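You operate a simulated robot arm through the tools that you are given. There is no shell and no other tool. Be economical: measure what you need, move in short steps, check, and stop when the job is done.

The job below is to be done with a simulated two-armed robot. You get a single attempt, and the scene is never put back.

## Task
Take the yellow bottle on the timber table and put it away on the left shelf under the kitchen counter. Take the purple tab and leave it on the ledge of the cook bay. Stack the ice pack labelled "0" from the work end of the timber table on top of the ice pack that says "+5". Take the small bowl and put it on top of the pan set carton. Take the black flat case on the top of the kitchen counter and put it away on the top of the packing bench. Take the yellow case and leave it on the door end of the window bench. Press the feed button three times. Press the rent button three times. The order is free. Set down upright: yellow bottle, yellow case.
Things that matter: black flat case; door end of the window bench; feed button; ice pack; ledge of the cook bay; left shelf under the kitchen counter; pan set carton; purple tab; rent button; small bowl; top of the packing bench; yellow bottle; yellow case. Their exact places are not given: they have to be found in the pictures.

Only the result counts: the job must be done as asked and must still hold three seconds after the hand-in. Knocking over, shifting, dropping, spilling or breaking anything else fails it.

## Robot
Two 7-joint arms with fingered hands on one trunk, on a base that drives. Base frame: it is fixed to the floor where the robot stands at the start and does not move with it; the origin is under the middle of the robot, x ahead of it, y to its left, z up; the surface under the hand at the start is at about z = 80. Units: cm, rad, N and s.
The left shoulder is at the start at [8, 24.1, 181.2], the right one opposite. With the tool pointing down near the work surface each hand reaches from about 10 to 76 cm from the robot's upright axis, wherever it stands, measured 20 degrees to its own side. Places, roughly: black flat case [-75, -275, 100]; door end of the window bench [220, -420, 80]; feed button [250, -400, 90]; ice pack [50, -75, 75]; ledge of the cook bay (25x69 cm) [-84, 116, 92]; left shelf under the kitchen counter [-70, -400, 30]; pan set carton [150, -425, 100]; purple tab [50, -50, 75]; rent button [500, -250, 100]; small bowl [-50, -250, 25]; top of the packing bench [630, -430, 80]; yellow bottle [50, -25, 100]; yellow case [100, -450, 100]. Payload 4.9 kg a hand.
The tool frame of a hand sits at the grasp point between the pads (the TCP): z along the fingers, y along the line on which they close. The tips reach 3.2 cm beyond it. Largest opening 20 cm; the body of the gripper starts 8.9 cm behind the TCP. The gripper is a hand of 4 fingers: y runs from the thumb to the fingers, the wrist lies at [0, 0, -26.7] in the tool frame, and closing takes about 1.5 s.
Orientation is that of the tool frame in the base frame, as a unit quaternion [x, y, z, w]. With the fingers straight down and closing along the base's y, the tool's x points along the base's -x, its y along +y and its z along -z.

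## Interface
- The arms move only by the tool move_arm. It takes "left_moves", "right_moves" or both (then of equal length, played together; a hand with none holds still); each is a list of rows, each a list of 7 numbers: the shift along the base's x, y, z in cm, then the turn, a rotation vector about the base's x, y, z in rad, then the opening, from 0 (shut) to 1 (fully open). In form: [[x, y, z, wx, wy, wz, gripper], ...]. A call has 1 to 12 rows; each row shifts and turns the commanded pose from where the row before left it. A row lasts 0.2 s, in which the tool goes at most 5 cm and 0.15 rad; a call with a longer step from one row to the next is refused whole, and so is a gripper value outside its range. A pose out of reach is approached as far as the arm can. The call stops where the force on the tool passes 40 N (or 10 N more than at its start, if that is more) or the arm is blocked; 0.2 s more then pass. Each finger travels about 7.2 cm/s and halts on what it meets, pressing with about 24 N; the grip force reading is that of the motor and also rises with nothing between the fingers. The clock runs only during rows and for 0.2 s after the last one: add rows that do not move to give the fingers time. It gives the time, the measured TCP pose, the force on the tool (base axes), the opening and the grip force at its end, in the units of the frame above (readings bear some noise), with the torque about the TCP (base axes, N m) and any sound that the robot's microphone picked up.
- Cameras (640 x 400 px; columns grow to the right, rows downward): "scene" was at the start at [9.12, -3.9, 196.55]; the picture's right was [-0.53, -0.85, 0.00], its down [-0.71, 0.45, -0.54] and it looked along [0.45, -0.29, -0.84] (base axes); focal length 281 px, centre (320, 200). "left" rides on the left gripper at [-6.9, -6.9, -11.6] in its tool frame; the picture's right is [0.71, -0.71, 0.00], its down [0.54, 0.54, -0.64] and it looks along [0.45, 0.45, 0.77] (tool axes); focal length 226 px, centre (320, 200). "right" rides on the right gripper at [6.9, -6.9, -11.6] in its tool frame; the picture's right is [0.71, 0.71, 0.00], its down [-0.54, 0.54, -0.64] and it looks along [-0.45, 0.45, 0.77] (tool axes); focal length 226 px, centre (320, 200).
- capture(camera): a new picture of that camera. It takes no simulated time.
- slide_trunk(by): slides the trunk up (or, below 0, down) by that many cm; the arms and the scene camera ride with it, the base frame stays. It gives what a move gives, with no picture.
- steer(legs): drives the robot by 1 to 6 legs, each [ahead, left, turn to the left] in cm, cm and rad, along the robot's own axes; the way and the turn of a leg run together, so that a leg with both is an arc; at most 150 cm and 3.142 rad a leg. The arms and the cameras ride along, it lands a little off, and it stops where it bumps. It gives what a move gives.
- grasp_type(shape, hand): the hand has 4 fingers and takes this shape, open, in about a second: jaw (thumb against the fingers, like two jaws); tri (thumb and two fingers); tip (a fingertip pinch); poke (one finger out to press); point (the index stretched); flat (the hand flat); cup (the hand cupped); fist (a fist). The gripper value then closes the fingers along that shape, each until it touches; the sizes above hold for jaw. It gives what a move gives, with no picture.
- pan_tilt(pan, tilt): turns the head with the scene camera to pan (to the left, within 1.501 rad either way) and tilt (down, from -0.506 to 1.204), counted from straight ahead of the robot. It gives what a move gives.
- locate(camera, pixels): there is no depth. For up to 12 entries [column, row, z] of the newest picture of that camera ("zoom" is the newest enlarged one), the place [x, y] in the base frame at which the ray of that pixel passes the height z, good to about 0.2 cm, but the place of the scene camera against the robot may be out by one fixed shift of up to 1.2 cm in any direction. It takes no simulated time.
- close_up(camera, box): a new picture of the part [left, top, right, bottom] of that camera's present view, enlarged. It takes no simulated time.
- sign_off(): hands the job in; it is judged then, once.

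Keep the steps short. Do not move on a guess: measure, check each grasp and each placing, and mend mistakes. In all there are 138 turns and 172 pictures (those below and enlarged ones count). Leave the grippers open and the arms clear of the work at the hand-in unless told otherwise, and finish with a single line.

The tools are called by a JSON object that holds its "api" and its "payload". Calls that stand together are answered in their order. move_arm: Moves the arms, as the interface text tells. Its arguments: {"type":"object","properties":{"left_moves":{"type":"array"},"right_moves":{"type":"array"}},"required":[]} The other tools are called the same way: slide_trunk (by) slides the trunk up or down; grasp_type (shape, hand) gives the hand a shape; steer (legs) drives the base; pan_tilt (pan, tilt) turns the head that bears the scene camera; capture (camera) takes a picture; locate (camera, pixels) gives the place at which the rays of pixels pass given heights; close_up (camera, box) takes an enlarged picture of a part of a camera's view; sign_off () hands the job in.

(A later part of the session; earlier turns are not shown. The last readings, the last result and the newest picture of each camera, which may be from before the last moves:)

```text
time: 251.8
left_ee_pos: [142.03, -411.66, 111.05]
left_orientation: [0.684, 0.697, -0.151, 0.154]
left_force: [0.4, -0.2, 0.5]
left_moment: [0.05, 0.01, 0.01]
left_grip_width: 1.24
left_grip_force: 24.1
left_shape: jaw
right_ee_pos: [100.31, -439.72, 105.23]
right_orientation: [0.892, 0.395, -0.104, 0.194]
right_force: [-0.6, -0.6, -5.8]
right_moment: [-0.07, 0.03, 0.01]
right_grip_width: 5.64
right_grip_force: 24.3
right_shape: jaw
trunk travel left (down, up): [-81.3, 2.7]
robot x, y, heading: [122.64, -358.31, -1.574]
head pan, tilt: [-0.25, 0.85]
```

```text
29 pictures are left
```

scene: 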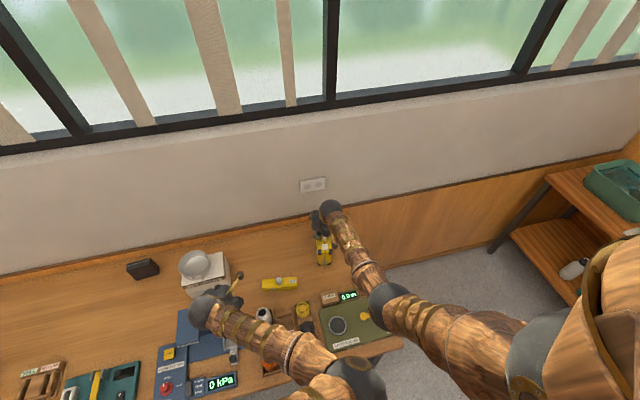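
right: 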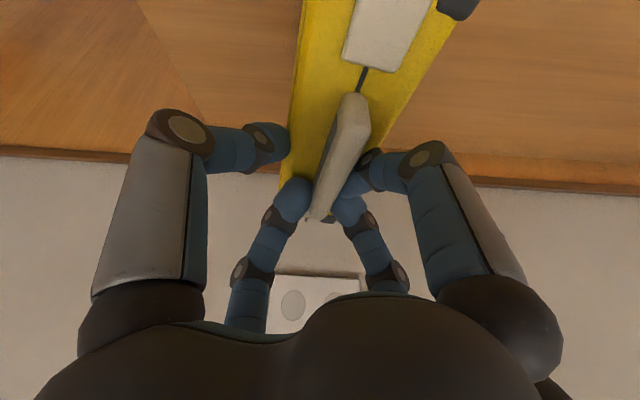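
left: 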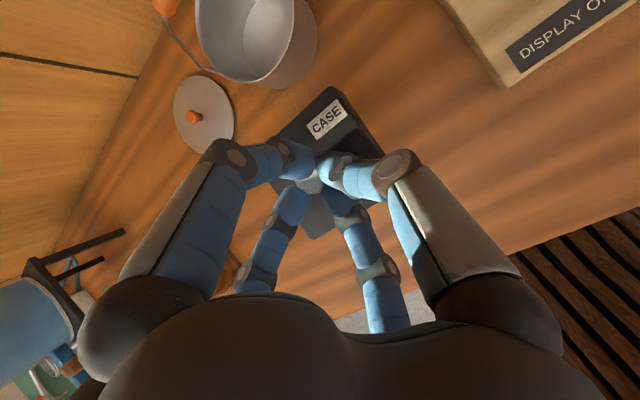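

The yellow case is lifted. But I see the black case now lying on the bench at (143,268): it slipped from the left hand. I locate it and inspect.

{"api": "locate", "payload": {"camera": "scene", "pixels": [[143, 268, 82], [143, 277, 80], [30, 370, 82], [195, 262, 100]]}}

{"api": "close_up", "payload": {"camera": "scene", "box": [90, 230, 350, 390]}}

```text
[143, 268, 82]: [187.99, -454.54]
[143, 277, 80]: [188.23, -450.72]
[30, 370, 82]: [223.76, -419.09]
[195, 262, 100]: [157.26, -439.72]
```

```text
2.46 times, centred on (220, 310) of scene
```

zoom: 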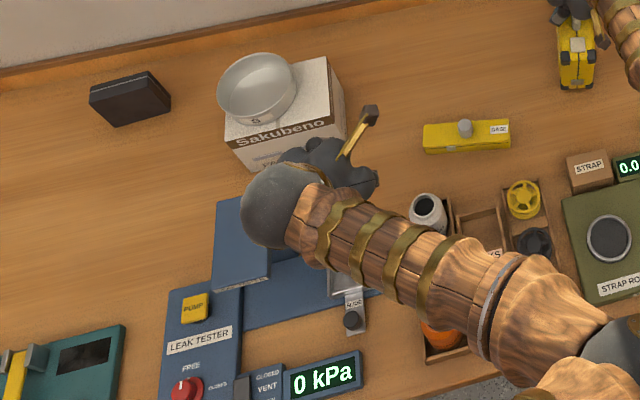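

The black case lies near (188,−451). First I finish the yellow case: raise and retract it, back off, drive left 121 cm, come in again, and look at the door end.

{"api": "move_arm", "payload": {"right_moves": [[0, 1, 4, 0, 0, 0, 0], [0, 3, 4, 0, 0, 0, 0], [0, 4, 3, 0, 0, 0, 0], [0, 4, 2, 0, 0, 0, 0], [0, 4, 1, 0, 0, 0, 0], [0, 4, 0, 0, 0, 0, 0]]}}

{"api": "steer", "payload": {"legs": [[-38, 0, 0], [0, 121, 0], [38, 0, 0]]}}

{"api": "pan_tilt", "payload": {"pan": 0.0, "tilt": 0.95}}

{"api": "capture", "payload": {"camera": "scene"}}

{"api": "capture", "payload": {"camera": "right"}}

```text
time: 253.2
left_ee_pos: [142.08, -411.71, 111.1]
left_orientation: [0.684, 0.697, -0.151, 0.154]
left_force: [0.2, 1.0, -0.2]
left_moment: [-0.04, 0.0, -0.01]
left_grip_width: 1.25
left_grip_force: 23.9
left_shape: jaw
right_ee_pos: [100.24, -419.79, 119.51]
right_orientation: [0.891, 0.395, -0.105, 0.196]
right_force: [0.8, 0.5, -5.4]
right_moment: [-0.08, 0.02, -0.01]
right_grip_width: 5.66
right_grip_force: 23.5
right_shape: jaw
trunk travel left (down, up): [-81.3, 2.7]
robot x, y, heading: [122.53, -358.33, -1.569]
head pan, tilt: [-0.25, 0.85]
```

```text
time: 263.3
left_ee_pos: [262.05, -414.46, 111.03]
left_orientation: [0.689, 0.692, -0.153, 0.154]
left_force: [0.3, 0.6, 0.6]
left_moment: [0.0, 0.01, -0.01]
left_grip_width: 1.25
left_grip_force: 24.5
left_shape: jaw
right_ee_pos: [220.3, -421.94, 119.45]
right_orientation: [0.894, 0.389, -0.106, 0.194]
right_force: [-0.3, 0.6, -4.8]
right_moment: [-0.05, 0.05, 0.01]
right_grip_width: 5.64
right_grip_force: 23.9
right_shape: jaw
trunk travel left (down, up): [-81.3, 2.7]
robot x, y, heading: [243.65, -361.06, -1.591]
head pan, tilt: [-0.25, 0.85]
```

```text
time: 264.1
left_ee_pos: [262.07, -414.59, 111.1]
left_orientation: [0.69, 0.692, -0.151, 0.152]
left_force: [0.9, -0.4, 0.7]
left_moment: [0.0, 0.0, 0.02]
left_grip_width: 1.25
left_grip_force: 23.5
left_shape: jaw
right_ee_pos: [220.26, -422.06, 119.36]
right_orientation: [0.895, 0.388, -0.106, 0.193]
right_force: [-0.7, 0.1, -5.6]
right_moment: [-0.07, 0.04, -0.03]
right_grip_width: 5.64
right_grip_force: 24.3
right_shape: jaw
trunk travel left (down, up): [-81.3, 2.7]
robot x, y, heading: [243.65, -361.13, -1.589]
head pan, tilt: [0.0, 0.949]
```

```text
27 pictures are left
```

scene: 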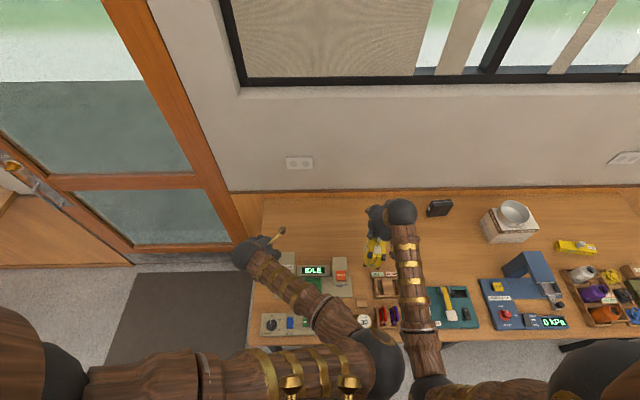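

```text
26 pictures are left
```

right: 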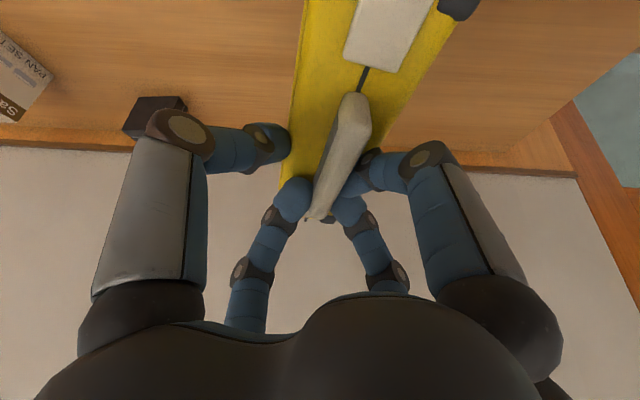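

The spot ahead is free. I extend and lower the yellow case to just about contact.

{"api": "move_arm", "payload": {"right_moves": [[0.3, -3.4, -1, 0, 0, 0, 0], [0.3, -3.4, -1, 0, 0, 0, 0], [0.3, -3.4, -1, 0, 0, 0, 0], [0.3, -3.3, -1, 0, 0, 0, 0], [0, -3, -1, 0, 0, 0, 0], [0, 0, -4, 0, 0, 0, 0], [0, 0, -4, 0, 0, 0, 0], [0, 0, -3, 0, 0, 0, 0], [0, 0, -0.8, 0, 0, 0, 0], [0, 0, -0.7, 0, 0, 0, 0], [0, 0, -0.6, 0, 0, 0, 0], [0, 0, 0, 0, 0, 0, 0]]}}

{"api": "capture", "payload": {"camera": "right"}}

{"api": "close_up", "payload": {"camera": "scene", "box": [320, 170, 480, 310]}}

```text
time: 266.7
left_ee_pos: [262.15, -414.68, 110.95]
left_orientation: [0.689, 0.692, -0.152, 0.153]
left_force: [0.0, -0.7, -0.6]
left_moment: [-0.01, -0.01, 0.01]
left_grip_width: 1.23
left_grip_force: 23.7
left_shape: jaw
right_ee_pos: [221.58, -438.8, 101.42]
right_orientation: [0.894, 0.389, -0.105, 0.195]
right_force: [1.1, 0.8, 10.4]
right_moment: [0.35, 0.19, 0.11]
right_grip_width: 5.69
right_grip_force: 23.6
right_shape: jaw
trunk travel left (down, up): [-81.3, 2.7]
robot x, y, heading: [243.46, -360.65, -1.595]
head pan, tilt: [0.0, 0.949]
```

```text
25 pictures are left
```

right: 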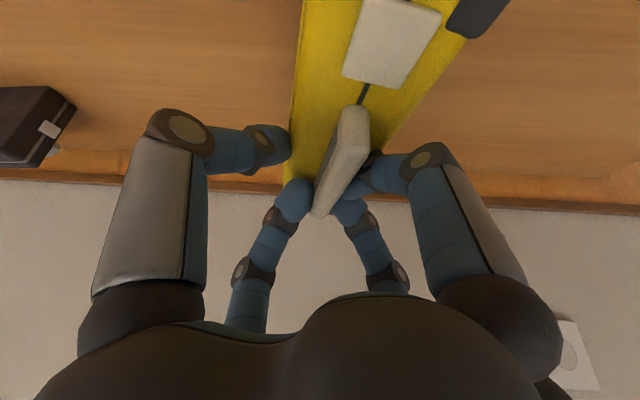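

```text
2.86 times, centred on (400, 240) of scene
```

zoom: 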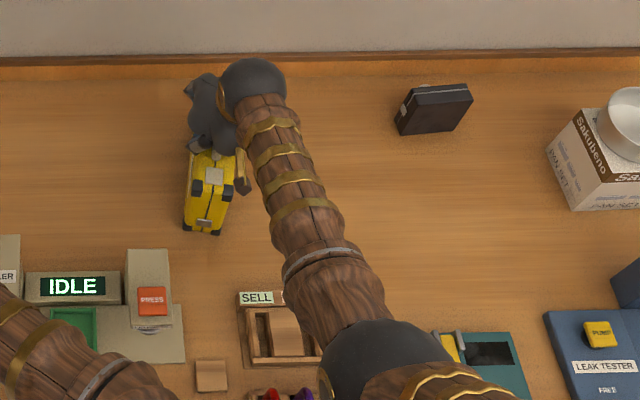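

The yellow case stands. I release, withdraw along the tool axis, roll the hand by 0.78 for the next grasp, drive right 33 cm, lower the trunk 14 cm and look at the black case.

{"api": "move_arm", "payload": {"right_moves": [[0, 0, 0, 0, 0, 0, 0.3], [0, 0, 0, 0, 0, 0, 0.38], [0, 0, 0, 0, 0, 0, 0.4], [0, 0, 0, 0, 0, 0, 0.4], [0.1, 1, 2, 0, 0, 0, 0.4], [0.1, 1.5, 3.3, 0, 0, 0, 0.4], [0.1, 1.7, 3.6, 0, 0, 0, 0.4], [0, 1.7, 3.6, 0, 0, 0, 0.4], [0, 4, 2, 0, 0, 0, 0.5], [0, 4, 0, 0, 0, 0, 0.6], [0, 4, 0, 0, 0, 0, 0.7]]}}

{"api": "capture", "payload": {"camera": "right"}}

{"api": "move_arm", "payload": {"right_moves": [[0, 0, 0, 0.004, 0.055, 0.119, 0.7], [0, 0, 0, 0.004, 0.055, 0.119, 0.7], [0, 0, 0, 0.004, 0.055, 0.119, 0.7], [0, 0, 0, 0.004, 0.055, 0.119, 0.7], [0, 0, 0, 0.004, 0.055, 0.119, 0.7], [0, 0, 0, 0.004, 0.055, 0.119, 0.7]]}}

{"api": "steer", "payload": {"legs": [[0, -33, 0.02]]}}

{"api": "slide_trunk", "payload": {"by": -14}}

{"api": "capture", "payload": {"camera": "right"}}

```text
time: 269.1
left_ee_pos: [262.14, -414.55, 111.06]
left_orientation: [0.689, 0.692, -0.152, 0.153]
left_force: [-0.9, 0.2, -0.9]
left_moment: [-0.02, 0.03, -0.01]
left_grip_width: 1.26
left_grip_force: 24.3
left_shape: jaw
right_ee_pos: [221.61, -420.56, 116.03]
right_orientation: [0.895, 0.388, -0.106, 0.194]
right_force: [0.1, 0.1, 0.8]
right_moment: [-0.01, 0.0, 0.01]
right_grip_width: 13.94
right_grip_force: 0.0
right_shape: jaw
trunk travel left (down, up): [-81.3, 2.7]
robot x, y, heading: [243.62, -360.91, -1.59]
head pan, tilt: [0.0, 0.949]
```

```text
23 pictures are left
```

right: 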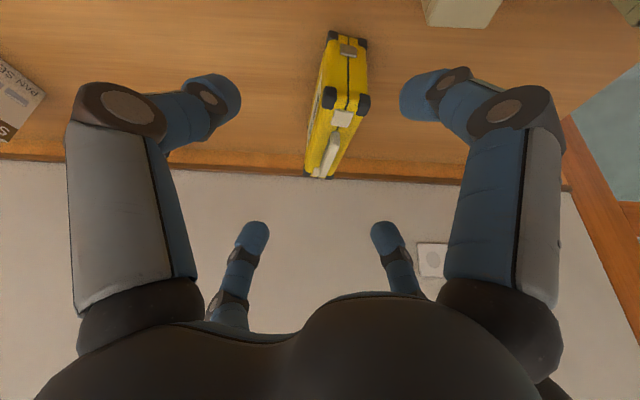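

```text
time: 270.5
left_ee_pos: [262.08, -414.69, 110.88]
left_orientation: [0.689, 0.692, -0.151, 0.152]
left_force: [-0.5, -0.2, 0.0]
left_moment: [0.01, 0.0, 0.04]
left_grip_width: 1.26
left_grip_force: 24.3
left_shape: jaw
right_ee_pos: [221.77, -420.8, 115.79]
right_orientation: [0.675, 0.704, -0.169, 0.142]
right_force: [0.1, 0.3, -0.2]
right_moment: [-0.04, 0.01, -0.01]
right_grip_width: 13.95
right_grip_force: 0.1
right_shape: jaw
trunk travel left (down, up): [-81.3, 2.7]
robot x, y, heading: [243.59, -361.34, -1.594]
head pan, tilt: [0.0, 0.949]
```

```text
time: 272.7
left_ee_pos: [230.34, -414.04, 110.92]
left_orientation: [0.685, 0.697, -0.152, 0.152]
left_force: [0.3, 0.1, 0.3]
left_moment: [0.01, 0.02, -0.01]
left_grip_width: 1.25
left_grip_force: 24.5
left_shape: jaw
right_ee_pos: [190.07, -420.68, 115.77]
right_orientation: [0.671, 0.708, -0.169, 0.143]
right_force: [0.0, 0.7, 0.4]
right_moment: [0.03, 0.02, -0.01]
right_grip_width: 13.95
right_grip_force: 0.0
right_shape: jaw
trunk travel left (down, up): [-81.3, 2.7]
robot x, y, heading: [210.75, -360.6, -1.579]
head pan, tilt: [0.0, 0.949]
```

```text
time: 274.2
left_ee_pos: [230.2, -413.93, 97.98]
left_orientation: [0.684, 0.696, -0.151, 0.158]
left_force: [-1.7, 6.8, 21.3]
left_moment: [-0.12, -0.31, 0.09]
left_grip_width: 1.36
left_grip_force: 23.7
left_shape: jaw
right_ee_pos: [189.77, -420.3, 102.34]
right_orientation: [0.671, 0.708, -0.168, 0.144]
right_force: [-0.3, 0.2, 0.3]
right_moment: [-0.02, -0.01, -0.01]
right_grip_width: 13.95
right_grip_force: 0.1
right_shape: jaw
trunk travel left (down, up): [-67.8, 16.2]
robot x, y, heading: [210.32, -360.22, -1.577]
head pan, tilt: [0.0, 0.949]
stopped: the force on the tool passed its limit at 43 N (the readings are from after the stop); the commanded pose is now the measured one
```

```text
22 pictures are left
```

right: 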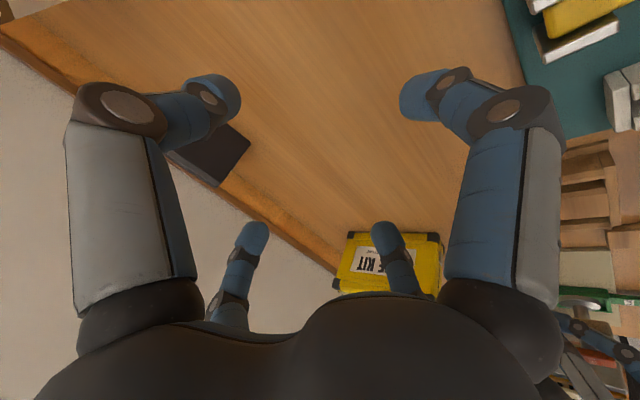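

The left hand touched something. I raise the trunk back and look with the left camera.

{"api": "slide_trunk", "payload": {"by": 12}}

{"api": "capture", "payload": {"camera": "left"}}

{"api": "capture", "payload": {"camera": "scene"}}

```text
time: 275.7
left_ee_pos: [230.22, -414.24, 109.8]
left_orientation: [0.683, 0.697, -0.151, 0.157]
left_force: [-0.6, -0.2, -0.6]
left_moment: [-0.04, -0.02, 0.0]
left_grip_width: 1.3
left_grip_force: 24.3
left_shape: jaw
right_ee_pos: [189.78, -420.72, 114.19]
right_orientation: [0.672, 0.707, -0.168, 0.142]
right_force: [0.4, -0.3, -0.2]
right_moment: [-0.01, 0.02, -0.01]
right_grip_width: 13.95
right_grip_force: 0.1
right_shape: jaw
trunk travel left (down, up): [-79.8, 4.2]
robot x, y, heading: [210.84, -360.77, -1.58]
head pan, tilt: [0.0, 0.949]
```

```text
21 pictures are left
```

left: 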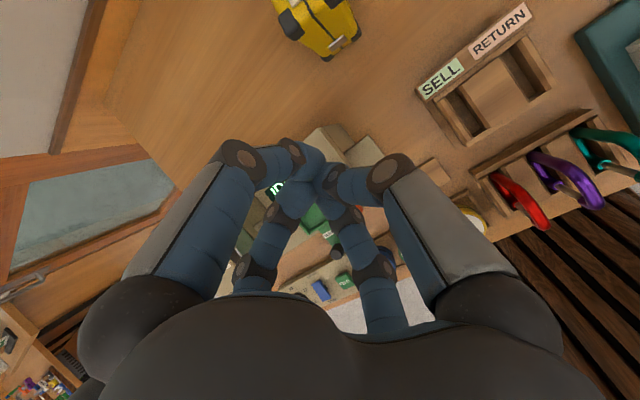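

```text
20 pictures are left
```

scene: 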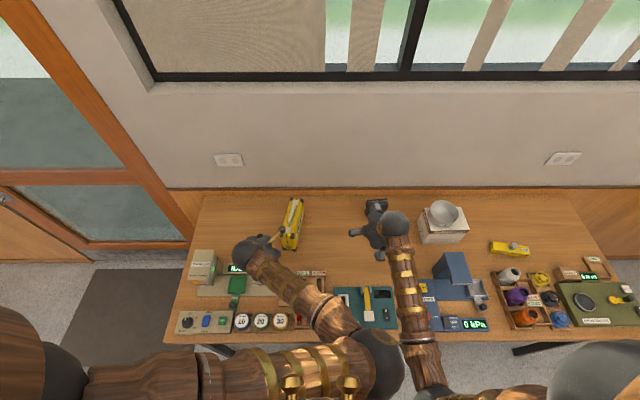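

The left hand is empty and closed; nothing seems displaced. I retract/raise the left hand, drive 4 cm nearer, lower the trunk 8 cm and stretch the right hand toward the black case.

{"api": "move_arm", "payload": {"left_moves": [[0, 3, 3, 0, 0, 0, 0], [0, 3, 3, 0, 0, 0, 0], [0, 4, 2, 0, 0, 0, 0], [0, 4, 1, 0, 0, 0, 0]]}}

{"api": "steer", "payload": {"legs": [[4, 0, 0]]}}

{"api": "slide_trunk", "payload": {"by": -12}}

{"api": "move_arm", "payload": {"right_moves": [[0, -4, 0, 0, 0, 0, 0.7], [0, -4, -1, 0, 0, 0, 0.7], [0, -4, -1, 0, 0, 0, 0.7], [0, -4, -1, 0, 0, 0, 0.7], [0, -3, -1, 0, 0, 0, 0.7], [0, 0, 0, 0, 0, 0, 0.7]]}}

{"api": "capture", "payload": {"camera": "right"}}

{"api": "close_up", "payload": {"camera": "scene", "box": [170, 250, 270, 340]}}

```text
time: 276.7
left_ee_pos: [227.84, -404.36, 122.01]
left_orientation: [0.682, 0.697, -0.152, 0.16]
left_force: [0.3, 0.5, 0.3]
left_moment: [-0.01, 0.04, 0.01]
left_grip_width: 1.27
left_grip_force: 24.0
left_shape: jaw
left hand out of reach, approached as far as the arm can: row 1, 3, 4
right_ee_pos: [189.94, -420.49, 114.49]
right_orientation: [0.671, 0.707, -0.17, 0.145]
right_force: [0.5, 0.6, 0.2]
right_moment: [-0.03, 0.01, -0.01]
right_grip_width: 13.97
right_grip_force: 0.1
right_shape: jaw
trunk travel left (down, up): [-79.8, 4.2]
robot x, y, heading: [210.26, -360.48, -1.578]
head pan, tilt: [0.0, 0.949]
```

```text
time: 277.6
left_ee_pos: [227.68, -407.63, 122.07]
left_orientation: [0.683, 0.696, -0.154, 0.161]
left_force: [0.3, 1.0, 0.6]
left_moment: [-0.04, 0.02, -0.01]
left_grip_width: 1.31
left_grip_force: 24.4
left_shape: jaw
right_ee_pos: [189.76, -423.53, 114.82]
right_orientation: [0.671, 0.707, -0.171, 0.146]
right_force: [0.4, 0.4, 0.3]
right_moment: [-0.08, 0.0, -0.01]
right_grip_width: 13.97
right_grip_force: 0.0
right_shape: jaw
trunk travel left (down, up): [-79.8, 4.2]
robot x, y, heading: [210.52, -364.55, -1.579]
head pan, tilt: [0.0, 0.949]
```

```text
time: 279.1
left_ee_pos: [227.72, -408.55, 109.71]
left_orientation: [0.683, 0.697, -0.151, 0.158]
left_force: [1.3, -0.2, -0.7]
left_moment: [-0.04, 0.01, 0.0]
left_grip_width: 1.29
left_grip_force: 24.1
left_shape: jaw
right_ee_pos: [189.68, -424.44, 102.22]
right_orientation: [0.671, 0.707, -0.168, 0.144]
right_force: [-0.2, 0.2, -0.3]
right_moment: [0.03, 0.02, 0.01]
right_grip_width: 13.97
right_grip_force: 0.1
right_shape: jaw
trunk travel left (down, up): [-67.8, 16.2]
robot x, y, heading: [210.81, -364.26, -1.58]
head pan, tilt: [0.0, 0.949]
```

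```text
time: 280.4
left_ee_pos: [227.69, -408.44, 109.78]
left_orientation: [0.684, 0.696, -0.151, 0.157]
left_force: [-0.2, 1.0, 0.4]
left_moment: [-0.06, -0.02, 0.02]
left_grip_width: 1.3
left_grip_force: 24.1
left_shape: jaw
right_ee_pos: [189.78, -443.56, 98.27]
right_orientation: [0.672, 0.707, -0.168, 0.143]
right_force: [0.0, -0.2, -0.6]
right_moment: [-0.03, -0.03, -0.01]
right_grip_width: 13.95
right_grip_force: 0.1
right_shape: jaw
trunk travel left (down, up): [-67.8, 16.2]
robot x, y, heading: [210.58, -364.49, -1.581]
head pan, tilt: [0.0, 0.949]
```

```text
19 pictures are left
```

right: 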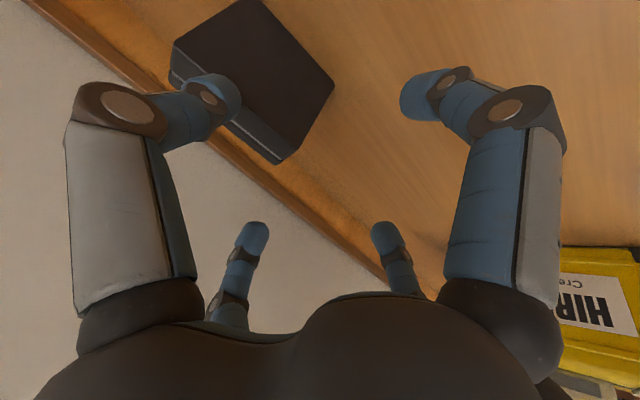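

```text
4.44 times, centred on (220, 295) of scene
```

zoom: 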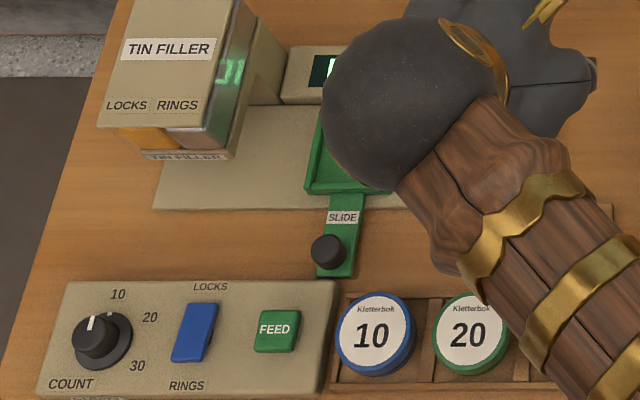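

FEED is the green button (zoom (276,330)). The black case lies bottom-up at (252,85) in the right view. I locate both.

{"api": "locate", "payload": {"camera": "right", "pixels": [[172, 42, 85], [235, 0, 85], [335, 85, 85], [278, 150, 85], [255, 72, 85]]}}

{"api": "locate", "payload": {"camera": "zoom", "pixels": [[276, 330, 84], [276, 330, 86], [190, 332, 85]]}}

```text
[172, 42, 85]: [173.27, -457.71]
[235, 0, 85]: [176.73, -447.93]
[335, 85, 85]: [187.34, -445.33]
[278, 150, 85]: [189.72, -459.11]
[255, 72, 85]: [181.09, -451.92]
```

```text
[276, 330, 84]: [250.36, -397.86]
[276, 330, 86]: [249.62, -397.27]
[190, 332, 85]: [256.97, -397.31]
```

The case's upper face centre ≈(181.4,−449.6), z≈87.5, yaw ≈14°. I shift the base right 8 cm, align, descend around it, close and lift.

{"api": "steer", "payload": {"legs": [[0, -8.3, 0]]}}

{"api": "move_arm", "payload": {"right_moves": [[0, -2, -1, 0.0025, 0.043, 0.09, 0.65], [0, -2, -2, 0.0025, 0.043, 0.09, 0.62], [0, -0.6, -3, 0, 0, 0, 0.62], [0, 0, -3, 0, 0, 0, 0.62], [0, 0, -1.5, 0, 0, 0, 0.62], [0, 0, 0, 0, 0, 0, 0.4], [0, 0, 0, 0, 0, 0, 0.1], [0, 0, 0, 0, 0, 0, 0], [0, 0, 0, 0, 0, 0, 0], [0, 0, 0, 0, 0, 0, 0], [0, 0, 0, 0, 0, 0, 0], [0, 0, 0, 0, 0, 0, 0]]}}

{"api": "capture", "payload": {"camera": "right"}}

```text
time: 281.5
left_ee_pos: [220.36, -408.41, 109.63]
left_orientation: [0.682, 0.698, -0.152, 0.156]
left_force: [0.7, 0.1, 0.1]
left_moment: [0.0, 0.09, -0.01]
left_grip_width: 1.3
left_grip_force: 23.8
left_shape: jaw
right_ee_pos: [182.29, -443.51, 98.23]
right_orientation: [0.67, 0.709, -0.17, 0.141]
right_force: [0.9, -0.7, -0.1]
right_moment: [0.01, 0.11, -0.05]
right_grip_width: 14.0
right_grip_force: 0.0
right_shape: jaw
trunk travel left (down, up): [-67.8, 16.2]
robot x, y, heading: [202.24, -364.74, -1.577]
head pan, tilt: [0.0, 0.949]
```

```text
time: 282.7
left_ee_pos: [219.77, -408.36, 109.83]
left_orientation: [0.682, 0.698, -0.152, 0.16]
left_force: [0.1, -0.1, 0.3]
left_moment: [0.0, 0.04, -0.02]
left_grip_width: 1.3
left_grip_force: 23.5
left_shape: jaw
right_ee_pos: [181.86, -448.58, 89.58]
right_orientation: [0.596, 0.77, -0.187, 0.129]
right_force: [-0.8, 7.7, 29.5]
right_moment: [1.41, 0.44, -0.04]
right_grip_width: 12.07
right_grip_force: 0.1
right_shape: jaw
trunk travel left (down, up): [-67.8, 16.2]
robot x, y, heading: [202.27, -364.37, -1.574]
head pan, tilt: [0.0, 0.949]
stopped in row 5 (right hand): the force on the tool passed its limit at 54 N (the readings are from after the stop); the commanded pose is now the measured one
```

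```text
17 pictures are left
```

right: 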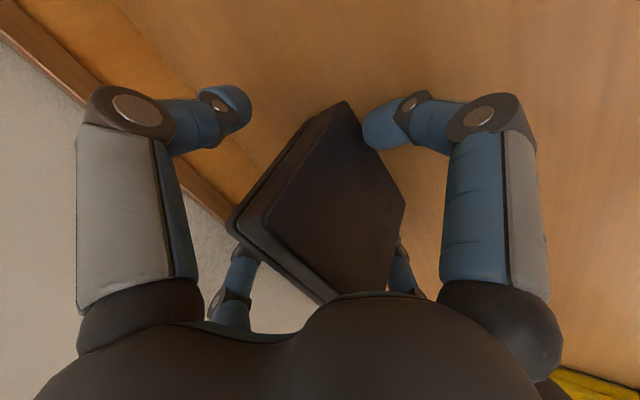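

The case is between the fingers. I close now and lift.

{"api": "move_arm", "payload": {"right_moves": [[0, 0, 0.4, 0, 0, 0, 0.5], [0, 0, 0, 0, 0, 0, 0.3], [0, 0, 0, 0, 0, 0, 0], [0, 0, 0, 0, 0, 0, 0], [0, 0, 0, 0, 0, 0, 0], [0, 0, 0, 0, 0, 0, 0], [0, 0, 0, 0, 0, 0, 0], [0, 0.5, 2, 0, 0, 0, 0], [0, 1.5, 3, 0, 0, 0, 0], [0, 3, 3, 0, 0, 0, 0], [0, 4, 2, 0, 0, 0, 0]]}}

{"api": "capture", "payload": {"camera": "right"}}

```text
time: 285.1
left_ee_pos: [219.8, -408.26, 109.71]
left_orientation: [0.683, 0.697, -0.151, 0.158]
left_force: [-0.4, 0.3, -0.2]
left_moment: [-0.02, 0.02, 0.03]
left_grip_width: 1.3
left_grip_force: 23.5
left_shape: jaw
right_ee_pos: [181.91, -439.19, 99.61]
right_orientation: [0.596, 0.771, -0.184, 0.128]
right_force: [0.3, -0.1, -1.8]
right_moment: [-0.01, -0.04, -0.04]
right_grip_width: 5.39
right_grip_force: 24.0
right_shape: jaw
trunk travel left (down, up): [-67.8, 16.2]
robot x, y, heading: [202.43, -364.3, -1.571]
head pan, tilt: [0.0, 0.949]
```

```text
16 pictures are left
```

right: 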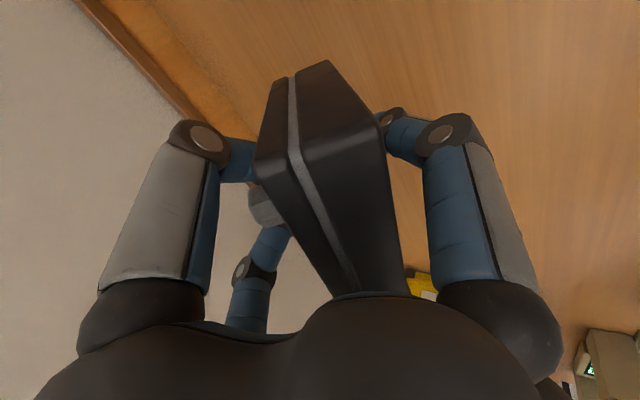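

The black case is firmly held. For FEED (≈(250,−397.6)) I use the closed left hand: raise/retract the right hand, drive back 12 and left 30, lower the left hand and check alignment.

{"api": "move_arm", "payload": {"right_moves": [[0, 4, 3, 0, 0, 0, 0], [0, 4, 3, 0, 0, 0, 0], [0, 4, 3, 0, 0, 0, 0], [0, 4, 3, 0, 0, 0, 0], [0, 0, 3, 0, 0, 0, 0]]}}

{"api": "steer", "payload": {"legs": [[-12, 0, 0], [0, 30.2, 0]]}}

{"api": "move_arm", "payload": {"left_moves": [[0, 0, -3, 0, 0, 0, 0], [0, 0, -3, 0, 0, 0, 0], [0, 0, -3, 0, 0, 0, 0], [0, 0, -3, 0, 0, 0, 0], [0, 0, 0, 0, 0, 0, 0]]}}

{"api": "capture", "payload": {"camera": "left"}}

```text
time: 286.3
left_ee_pos: [219.64, -408.49, 109.78]
left_orientation: [0.682, 0.698, -0.151, 0.159]
left_force: [0.8, 0.2, 0.0]
left_moment: [-0.03, 0.0, 0.04]
left_grip_width: 1.29
left_grip_force: 24.1
left_shape: jaw
right_ee_pos: [181.7, -423.34, 114.52]
right_orientation: [0.596, 0.771, -0.184, 0.128]
right_force: [0.1, -0.4, -1.9]
right_moment: [-0.04, -0.02, -0.02]
right_grip_width: 5.36
right_grip_force: 24.2
right_shape: jaw
trunk travel left (down, up): [-67.8, 16.2]
robot x, y, heading: [202.46, -364.16, -1.574]
head pan, tilt: [0.0, 0.949]
```

```text
time: 289.1
left_ee_pos: [249.46, -396.45, 109.72]
left_orientation: [0.682, 0.698, -0.15, 0.159]
left_force: [-0.4, -0.4, 0.1]
left_moment: [0.0, -0.04, 0.0]
left_grip_width: 1.31
left_grip_force: 24.0
left_shape: jaw
right_ee_pos: [211.55, -411.56, 114.44]
right_orientation: [0.595, 0.772, -0.183, 0.128]
right_force: [0.3, 0.8, -1.7]
right_moment: [-0.07, -0.08, 0.03]
right_grip_width: 5.39
right_grip_force: 23.5
right_shape: jaw
trunk travel left (down, up): [-67.8, 16.2]
robot x, y, heading: [232.17, -352.33, -1.572]
head pan, tilt: [0.0, 0.949]
```

```text
time: 290.3
left_ee_pos: [249.55, -398.24, 106.1]
left_orientation: [0.681, 0.698, -0.15, 0.159]
left_force: [-1.0, 0.5, 0.5]
left_moment: [-0.02, 0.01, -0.04]
left_grip_width: 1.28
left_grip_force: 23.9
left_shape: jaw
left hand out of reach, approached as far as the arm can: row 1, 2, 3, 4
right_ee_pos: [211.72, -411.56, 114.36]
right_orientation: [0.595, 0.772, -0.184, 0.128]
right_force: [0.5, 0.8, -1.7]
right_moment: [-0.04, -0.04, 0.03]
right_grip_width: 5.39
right_grip_force: 23.8
right_shape: jaw
trunk travel left (down, up): [-67.8, 16.2]
robot x, y, heading: [232.39, -352.56, -1.573]
head pan, tilt: [0.0, 0.949]
```

```text
15 pictures are left
```

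left: 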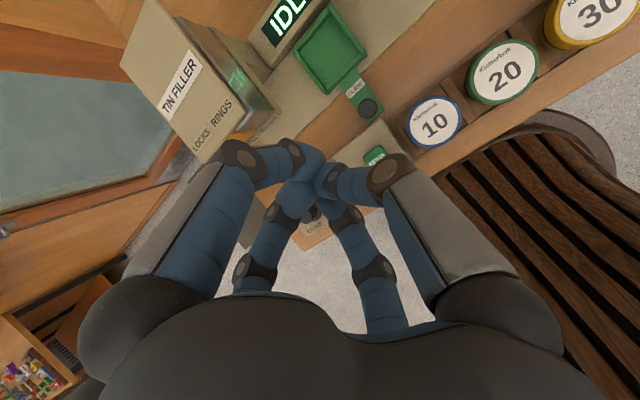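

The arm cannot go lower, so I will press with the trunk. I check the button's place in the left view (375,155).

{"api": "locate", "payload": {"camera": "left", "pixels": [[375, 155, 84.5], [371, 150, 84.5], [369, 108, 85], [320, 174, 103.2]]}}

```text
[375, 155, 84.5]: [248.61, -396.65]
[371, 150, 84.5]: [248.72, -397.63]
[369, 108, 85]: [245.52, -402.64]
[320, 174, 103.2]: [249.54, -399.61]
```

Tip needs +2.4 in y. I retract the right hand off the bench, nudge the base back 2.4 cm, lower the trunk 17 and do three press cycles with the trunk.

{"api": "move_arm", "payload": {"right_moves": [[0, 4.5, 0, 0, 0, 0, 0], [0, 4.5, 0, 0, 0, 0, 0], [0, 4.5, 0, 0, 0, 0, 0], [0, 4.5, 0, 0, 0, 0, 0], [0, 4.5, 0, 0, 0, 0, 0]]}}

{"api": "steer", "payload": {"legs": [[-2.3, -0.2, 0]]}}

{"api": "slide_trunk", "payload": {"by": -16}}

{"api": "slide_trunk", "payload": {"by": -3}}

{"api": "capture", "payload": {"camera": "left"}}

```text
time: 291.5
left_ee_pos: [249.42, -397.93, 106.21]
left_orientation: [0.681, 0.699, -0.151, 0.16]
left_force: [-0.7, 1.1, 0.1]
left_moment: [-0.04, -0.02, -0.02]
left_grip_width: 1.26
left_grip_force: 23.8
left_shape: jaw
right_ee_pos: [211.63, -388.77, 114.47]
right_orientation: [0.594, 0.772, -0.184, 0.129]
right_force: [-0.3, 0.3, -1.8]
right_moment: [-0.05, -0.02, 0.03]
right_grip_width: 5.39
right_grip_force: 23.5
right_shape: jaw
right hand out of reach, approached as far as the arm can: row 5
trunk travel left (down, up): [-67.8, 16.2]
robot x, y, heading: [232.13, -352.2, -1.571]
head pan, tilt: [0.0, 0.949]
```

```text
time: 292.3
left_ee_pos: [249.36, -396.5, 105.95]
left_orientation: [0.681, 0.699, -0.149, 0.157]
left_force: [-0.4, -0.3, -0.1]
left_moment: [0.07, -0.01, -0.01]
left_grip_width: 1.31
left_grip_force: 24.1
left_shape: jaw
right_ee_pos: [211.48, -387.37, 114.27]
right_orientation: [0.595, 0.773, -0.182, 0.127]
right_force: [0.8, 0.0, -1.4]
right_moment: [0.02, -0.02, 0.03]
right_grip_width: 5.38
right_grip_force: 23.9
right_shape: jaw
trunk travel left (down, up): [-67.8, 16.2]
robot x, y, heading: [232.27, -350.5, -1.57]
head pan, tilt: [0.0, 0.949]
```

```text
time: 294.2
left_ee_pos: [249.37, -396.0, 90.66]
left_orientation: [0.68, 0.698, -0.153, 0.162]
left_force: [-5.1, 7.1, 69.5]
left_moment: [-1.55, 0.28, -0.26]
left_grip_width: 1.55
left_grip_force: 24.2
left_shape: jaw
right_ee_pos: [211.46, -386.7, 98.52]
right_orientation: [0.595, 0.772, -0.184, 0.129]
right_force: [1.0, -0.1, -2.6]
right_moment: [-0.04, -0.01, 0.0]
right_grip_width: 5.38
right_grip_force: 24.5
right_shape: jaw
trunk travel left (down, up): [-51.8, 32.2]
robot x, y, heading: [231.97, -350.02, -1.57]
head pan, tilt: [0.0, 0.949]
heard: click
```

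```text
time: 294.7
left_ee_pos: [250.18, -396.42, 89.67]
left_orientation: [0.676, 0.699, -0.154, 0.174]
left_force: [8.2, -0.6, 35.4]
left_moment: [0.25, -0.1, 0.06]
left_grip_width: 1.44
left_grip_force: 23.9
left_shape: jaw
right_ee_pos: [211.55, -386.83, 96.63]
right_orientation: [0.594, 0.773, -0.183, 0.129]
right_force: [0.3, 0.4, -2.5]
right_moment: [-0.03, 0.0, 0.02]
right_grip_width: 5.37
right_grip_force: 24.1
right_shape: jaw
trunk travel left (down, up): [-50.1, 33.9]
robot x, y, heading: [231.97, -350.14, -1.57]
head pan, tilt: [0.0, 0.949]
stopped: the force on the tool passed its limit at 113 N (the readings are from after the stop); the commanded pose is now the measured one
```

```text
14 pictures are left
```

left: 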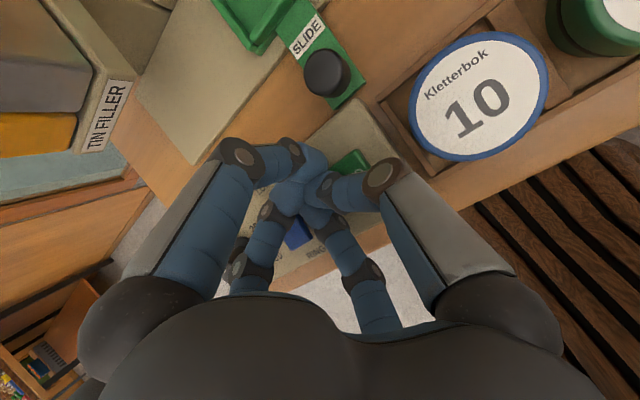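

A click was heard, but the tip lies between the green and blue buttons. I raise the trunk 4 cm and locate the green button from this view.

{"api": "locate", "payload": {"camera": "left", "pixels": [[352, 160, 86], [345, 170, 86], [298, 232, 86], [320, 174, 86.8]]}}

{"api": "slide_trunk", "payload": {"by": 5}}

{"api": "close_up", "payload": {"camera": "left", "box": [230, 100, 430, 280]}}

```text
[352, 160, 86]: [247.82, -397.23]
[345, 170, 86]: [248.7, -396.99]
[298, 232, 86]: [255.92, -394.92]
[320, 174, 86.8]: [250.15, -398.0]
```

```text
time: 295.6
left_ee_pos: [249.97, -396.45, 94.19]
left_orientation: [0.678, 0.699, -0.154, 0.167]
left_force: [0.9, -0.5, -0.3]
left_moment: [0.01, 0.0, 0.01]
left_grip_width: 1.25
left_grip_force: 23.8
left_shape: jaw
right_ee_pos: [211.66, -387.06, 101.67]
right_orientation: [0.594, 0.773, -0.183, 0.129]
right_force: [0.6, -0.2, -1.9]
right_moment: [-0.04, -0.03, 0.01]
right_grip_width: 5.35
right_grip_force: 24.3
right_shape: jaw
trunk travel left (down, up): [-55.1, 28.9]
robot x, y, heading: [232.13, -350.28, -1.568]
head pan, tilt: [0.0, 0.949]
```

```text
2.22 times, centred on (330, 190) of left
```

zoom: 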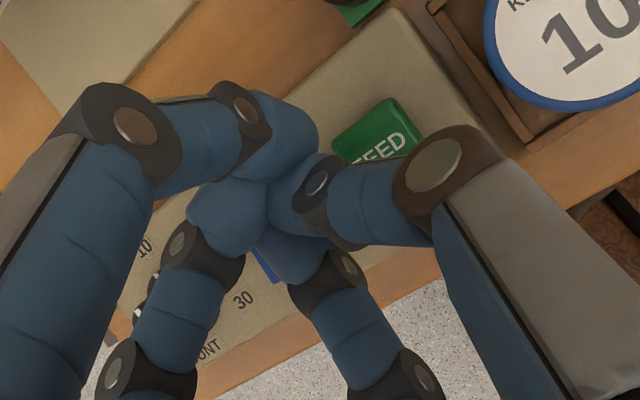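

The green FEED button is ~2.2 cm to the −x side of the tip; the one click was most likely its edge. I shift right 2.3 cm and press once, watching for the click.

{"api": "steer", "payload": {"legs": [[0, -2.4, 0]]}}

{"api": "slide_trunk", "payload": {"by": -4.5}}

{"api": "slide_trunk", "payload": {"by": 4}}

{"api": "capture", "payload": {"camera": "left"}}

```text
time: 296.4
left_ee_pos: [247.97, -396.44, 94.12]
left_orientation: [0.677, 0.7, -0.154, 0.167]
left_force: [1.5, 0.2, 0.8]
left_moment: [0.01, 0.07, -0.03]
left_grip_width: 1.28
left_grip_force: 23.7
left_shape: jaw
right_ee_pos: [209.72, -386.95, 101.75]
right_orientation: [0.593, 0.774, -0.185, 0.127]
right_force: [1.5, 0.1, -2.1]
right_moment: [0.0, 0.08, -0.06]
right_grip_width: 5.38
right_grip_force: 23.8
right_shape: jaw
trunk travel left (down, up): [-55.1, 28.9]
robot x, y, heading: [229.74, -350.1, -1.568]
head pan, tilt: [0.0, 0.949]
```

```text
time: 297.3
left_ee_pos: [247.56, -396.38, 90.17]
left_orientation: [0.677, 0.699, -0.154, 0.172]
left_force: [3.2, -3.3, 36.2]
left_moment: [0.87, -0.5, 0.15]
left_grip_width: 1.46
left_grip_force: 23.7
left_shape: jaw
right_ee_pos: [209.07, -386.78, 97.22]
right_orientation: [0.592, 0.773, -0.184, 0.13]
right_force: [0.0, -0.3, -2.0]
right_moment: [0.01, -0.05, 0.03]
right_grip_width: 5.38
right_grip_force: 23.9
right_shape: jaw
trunk travel left (down, up): [-50.6, 33.4]
robot x, y, heading: [229.51, -350.09, -1.57]
head pan, tilt: [0.0, 0.949]
heard: click
```

```text
time: 298.1
left_ee_pos: [247.54, -396.34, 93.73]
left_orientation: [0.678, 0.7, -0.152, 0.168]
left_force: [-0.2, 0.5, -0.3]
left_moment: [-0.01, -0.02, 0.0]
left_grip_width: 1.22
left_grip_force: 24.0
left_shape: jaw
right_ee_pos: [209.29, -386.98, 101.19]
right_orientation: [0.594, 0.773, -0.183, 0.127]
right_force: [-0.7, -0.4, -1.6]
right_moment: [-0.06, -0.03, 0.0]
right_grip_width: 5.39
right_grip_force: 23.9
right_shape: jaw
trunk travel left (down, up): [-54.6, 29.4]
robot x, y, heading: [229.85, -350.05, -1.567]
head pan, tilt: [0.0, 0.949]
```

```text
12 pictures are left
```

left: 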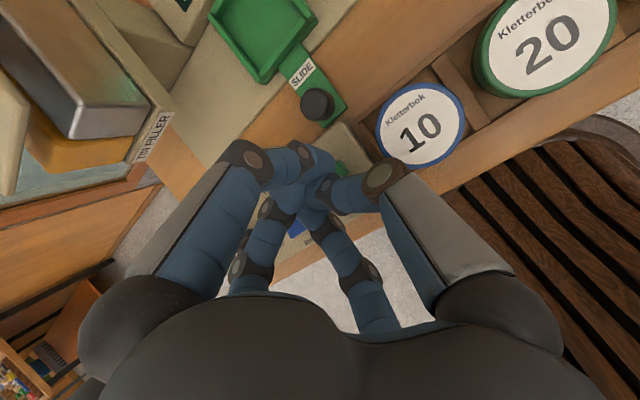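

Second click. I press a third time, rise, then back off, turn left toward +x, and drive along the corridor to look for the rent button and packing bench.

{"api": "slide_trunk", "payload": {"by": -4.5}}

{"api": "slide_trunk", "payload": {"by": 20}}

{"api": "steer", "payload": {"legs": [[-30, 0, 0], [0, 0, 1.571], [150, 0, 0]]}}

{"api": "pan_tilt", "payload": {"pan": 0.0, "tilt": 0.5}}

{"api": "capture", "payload": {"camera": "scene"}}

```text
time: 298.9
left_ee_pos: [247.8, -396.75, 90.05]
left_orientation: [0.675, 0.699, -0.157, 0.177]
left_force: [-4.1, 7.8, 23.7]
left_moment: [0.05, -0.23, 0.09]
left_grip_width: 1.29
left_grip_force: 23.9
left_shape: jaw
right_ee_pos: [209.32, -386.86, 96.8]
right_orientation: [0.594, 0.773, -0.183, 0.129]
right_force: [0.2, -0.9, -2.0]
right_moment: [-0.03, 0.01, 0.03]
right_grip_width: 5.37
right_grip_force: 23.9
right_shape: jaw
trunk travel left (down, up): [-50.2, 33.8]
robot x, y, heading: [229.71, -350.23, -1.569]
head pan, tilt: [0.0, 0.949]
heard: click
stopped: the force on the tool passed its limit at 74 N (the readings are from after the stop); the commanded pose is now the measured one
```

```text
time: 301.1
left_ee_pos: [247.83, -396.91, 109.85]
left_orientation: [0.676, 0.699, -0.156, 0.175]
left_force: [0.0, -0.9, 0.5]
left_moment: [0.0, 0.01, -0.01]
left_grip_width: 1.22
left_grip_force: 24.1
left_shape: jaw
right_ee_pos: [209.27, -387.02, 116.81]
right_orientation: [0.594, 0.773, -0.183, 0.128]
right_force: [-0.3, 0.6, -1.9]
right_moment: [-0.03, -0.04, 0.05]
right_grip_width: 5.38
right_grip_force: 24.1
right_shape: jaw
trunk travel left (down, up): [-70.2, 13.8]
robot x, y, heading: [229.82, -350.4, -1.574]
head pan, tilt: [0.0, 0.949]
```

```text
time: 314.0
left_ee_pos: [425.89, -302.64, 109.94]
left_orientation: [-0.015, 0.972, 0.013, 0.234]
left_force: [0.3, 0.5, 0.6]
left_moment: [-0.02, -0.01, -0.01]
left_grip_width: 1.2
left_grip_force: 23.7
left_shape: jaw
right_ee_pos: [415.95, -341.12, 116.72]
right_orientation: [-0.125, 0.967, -0.04, 0.22]
right_force: [0.0, 0.0, -1.8]
right_moment: [0.02, -0.08, 0.01]
right_grip_width: 5.36
right_grip_force: 23.7
right_shape: jaw
trunk travel left (down, up): [-70.2, 13.8]
robot x, y, heading: [379.06, -320.44, 0.002]
head pan, tilt: [0.0, 0.949]
```

```text
time: 314.9
left_ee_pos: [425.93, -302.65, 109.87]
left_orientation: [-0.014, 0.972, 0.013, 0.235]
left_force: [0.9, 0.8, 0.4]
left_moment: [0.01, -0.01, 0.02]
left_grip_width: 1.24
left_grip_force: 23.9
left_shape: jaw
right_ee_pos: [416.04, -341.04, 116.71]
right_orientation: [-0.125, 0.966, -0.04, 0.221]
right_force: [-0.3, -0.2, -2.9]
right_moment: [0.0, -0.03, -0.01]
right_grip_width: 5.35
right_grip_force: 23.8
right_shape: jaw
trunk travel left (down, up): [-70.2, 13.8]
robot x, y, heading: [379.17, -320.51, -0.0]
head pan, tilt: [0.0, 0.499]
```

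```text
11 pictures are left
```

scene: 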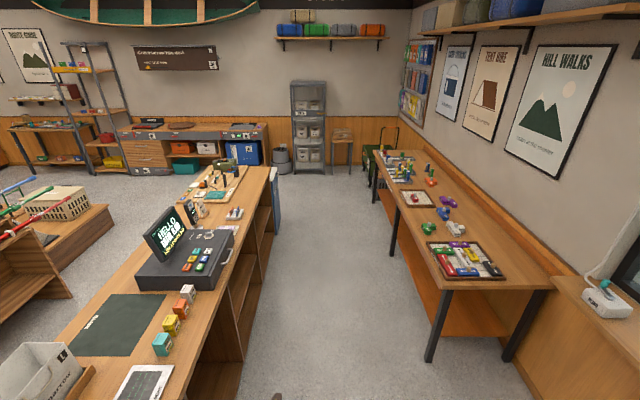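

All three FEED clicks heard. Ahead: the hire counter with a keypad at (195,255) and the packing bench along the right wall. I zoom at the keypad and locate both.

{"api": "close_up", "payload": {"camera": "scene", "box": [135, 205, 250, 290]}}

{"api": "locate", "payload": {"camera": "scene", "pixels": [[440, 285, 80], [550, 288, 80], [440, 190, 80], [400, 160, 80], [380, 160, 80], [467, 262, 80], [205, 250, 98], [245, 365, 90]]}}

{"api": "locate", "payload": {"camera": "zoom", "pixels": [[320, 200, 97], [280, 160, 97], [360, 160, 97], [280, 240, 97], [360, 240, 97]]}}

```text
4.71 times, centred on (192, 248) of scene
```

zoom: 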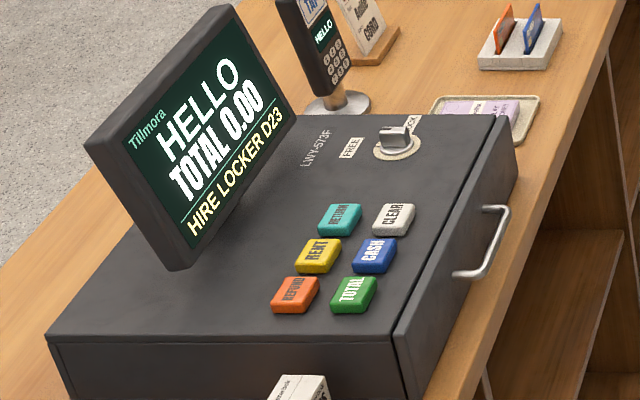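

```text
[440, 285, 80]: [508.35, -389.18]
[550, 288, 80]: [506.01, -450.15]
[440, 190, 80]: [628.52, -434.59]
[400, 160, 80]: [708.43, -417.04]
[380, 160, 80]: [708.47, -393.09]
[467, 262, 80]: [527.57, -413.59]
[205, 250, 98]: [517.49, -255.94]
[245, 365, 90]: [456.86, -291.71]
```

```text
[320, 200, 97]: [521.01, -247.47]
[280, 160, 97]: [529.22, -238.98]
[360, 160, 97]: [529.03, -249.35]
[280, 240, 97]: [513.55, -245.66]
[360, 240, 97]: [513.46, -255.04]
```

RENT is the yellow key ≈(511,−251). First I place the black case: drive along to x≈600, turn to face the packing bench, approach, and look for a free spot.

{"api": "steer", "payload": {"legs": [[150, 0, 0], [80, -15, 0], [0, 0, -1.571], [24, 0, 0]]}}

{"api": "pan_tilt", "payload": {"pan": -0.1, "tilt": 0.9}}

{"api": "capture", "payload": {"camera": "scene"}}

{"api": "capture", "payload": {"camera": "right"}}

```text
time: 331.4
left_ee_pos: [627.83, -410.08, 109.99]
left_orientation: [0.673, 0.701, -0.156, 0.177]
left_force: [-0.1, 0.2, 1.1]
left_moment: [-0.01, -0.01, 0.02]
left_grip_width: 1.23
left_grip_force: 24.0
left_shape: jaw
right_ee_pos: [589.11, -400.67, 116.84]
right_orientation: [0.59, 0.776, -0.183, 0.13]
right_force: [-0.6, 0.5, -1.6]
right_moment: [-0.09, -0.05, 0.0]
right_grip_width: 5.37
right_grip_force: 23.7
right_shape: jaw
trunk travel left (down, up): [-70.2, 13.8]
robot x, y, heading: [609.41, -363.9, -1.563]
head pan, tilt: [0.0, 0.499]
```

```text
time: 332.3
left_ee_pos: [627.96, -410.59, 109.89]
left_orientation: [0.673, 0.702, -0.155, 0.175]
left_force: [0.2, -0.4, -0.6]
left_moment: [0.01, 0.02, 0.02]
left_grip_width: 1.22
left_grip_force: 23.9
left_shape: jaw
right_ee_pos: [589.27, -401.04, 116.75]
right_orientation: [0.59, 0.776, -0.182, 0.128]
right_force: [-0.1, -0.3, -2.2]
right_moment: [-0.02, -0.04, -0.01]
right_grip_width: 5.37
right_grip_force: 23.9
right_shape: jaw
trunk travel left (down, up): [-70.2, 13.8]
robot x, y, heading: [609.17, -363.73, -1.56]
head pan, tilt: [-0.099, 0.901]
```

```text
9 pictures are left
```

scene: 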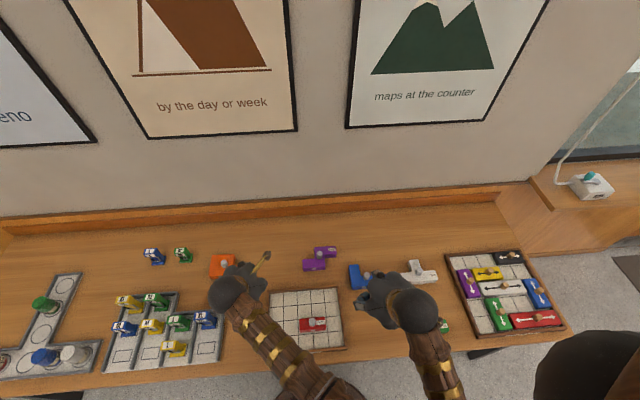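

```text
8 pictures are left
```

right: 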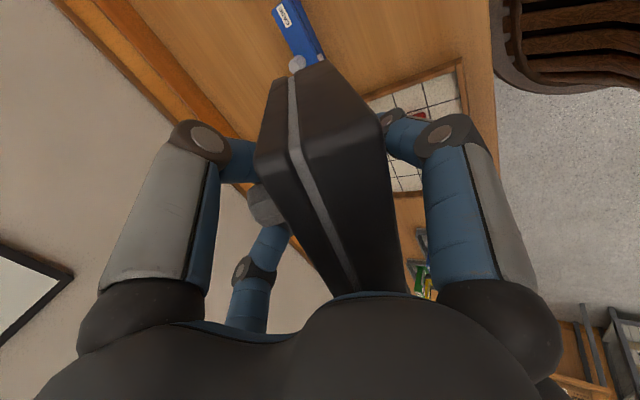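

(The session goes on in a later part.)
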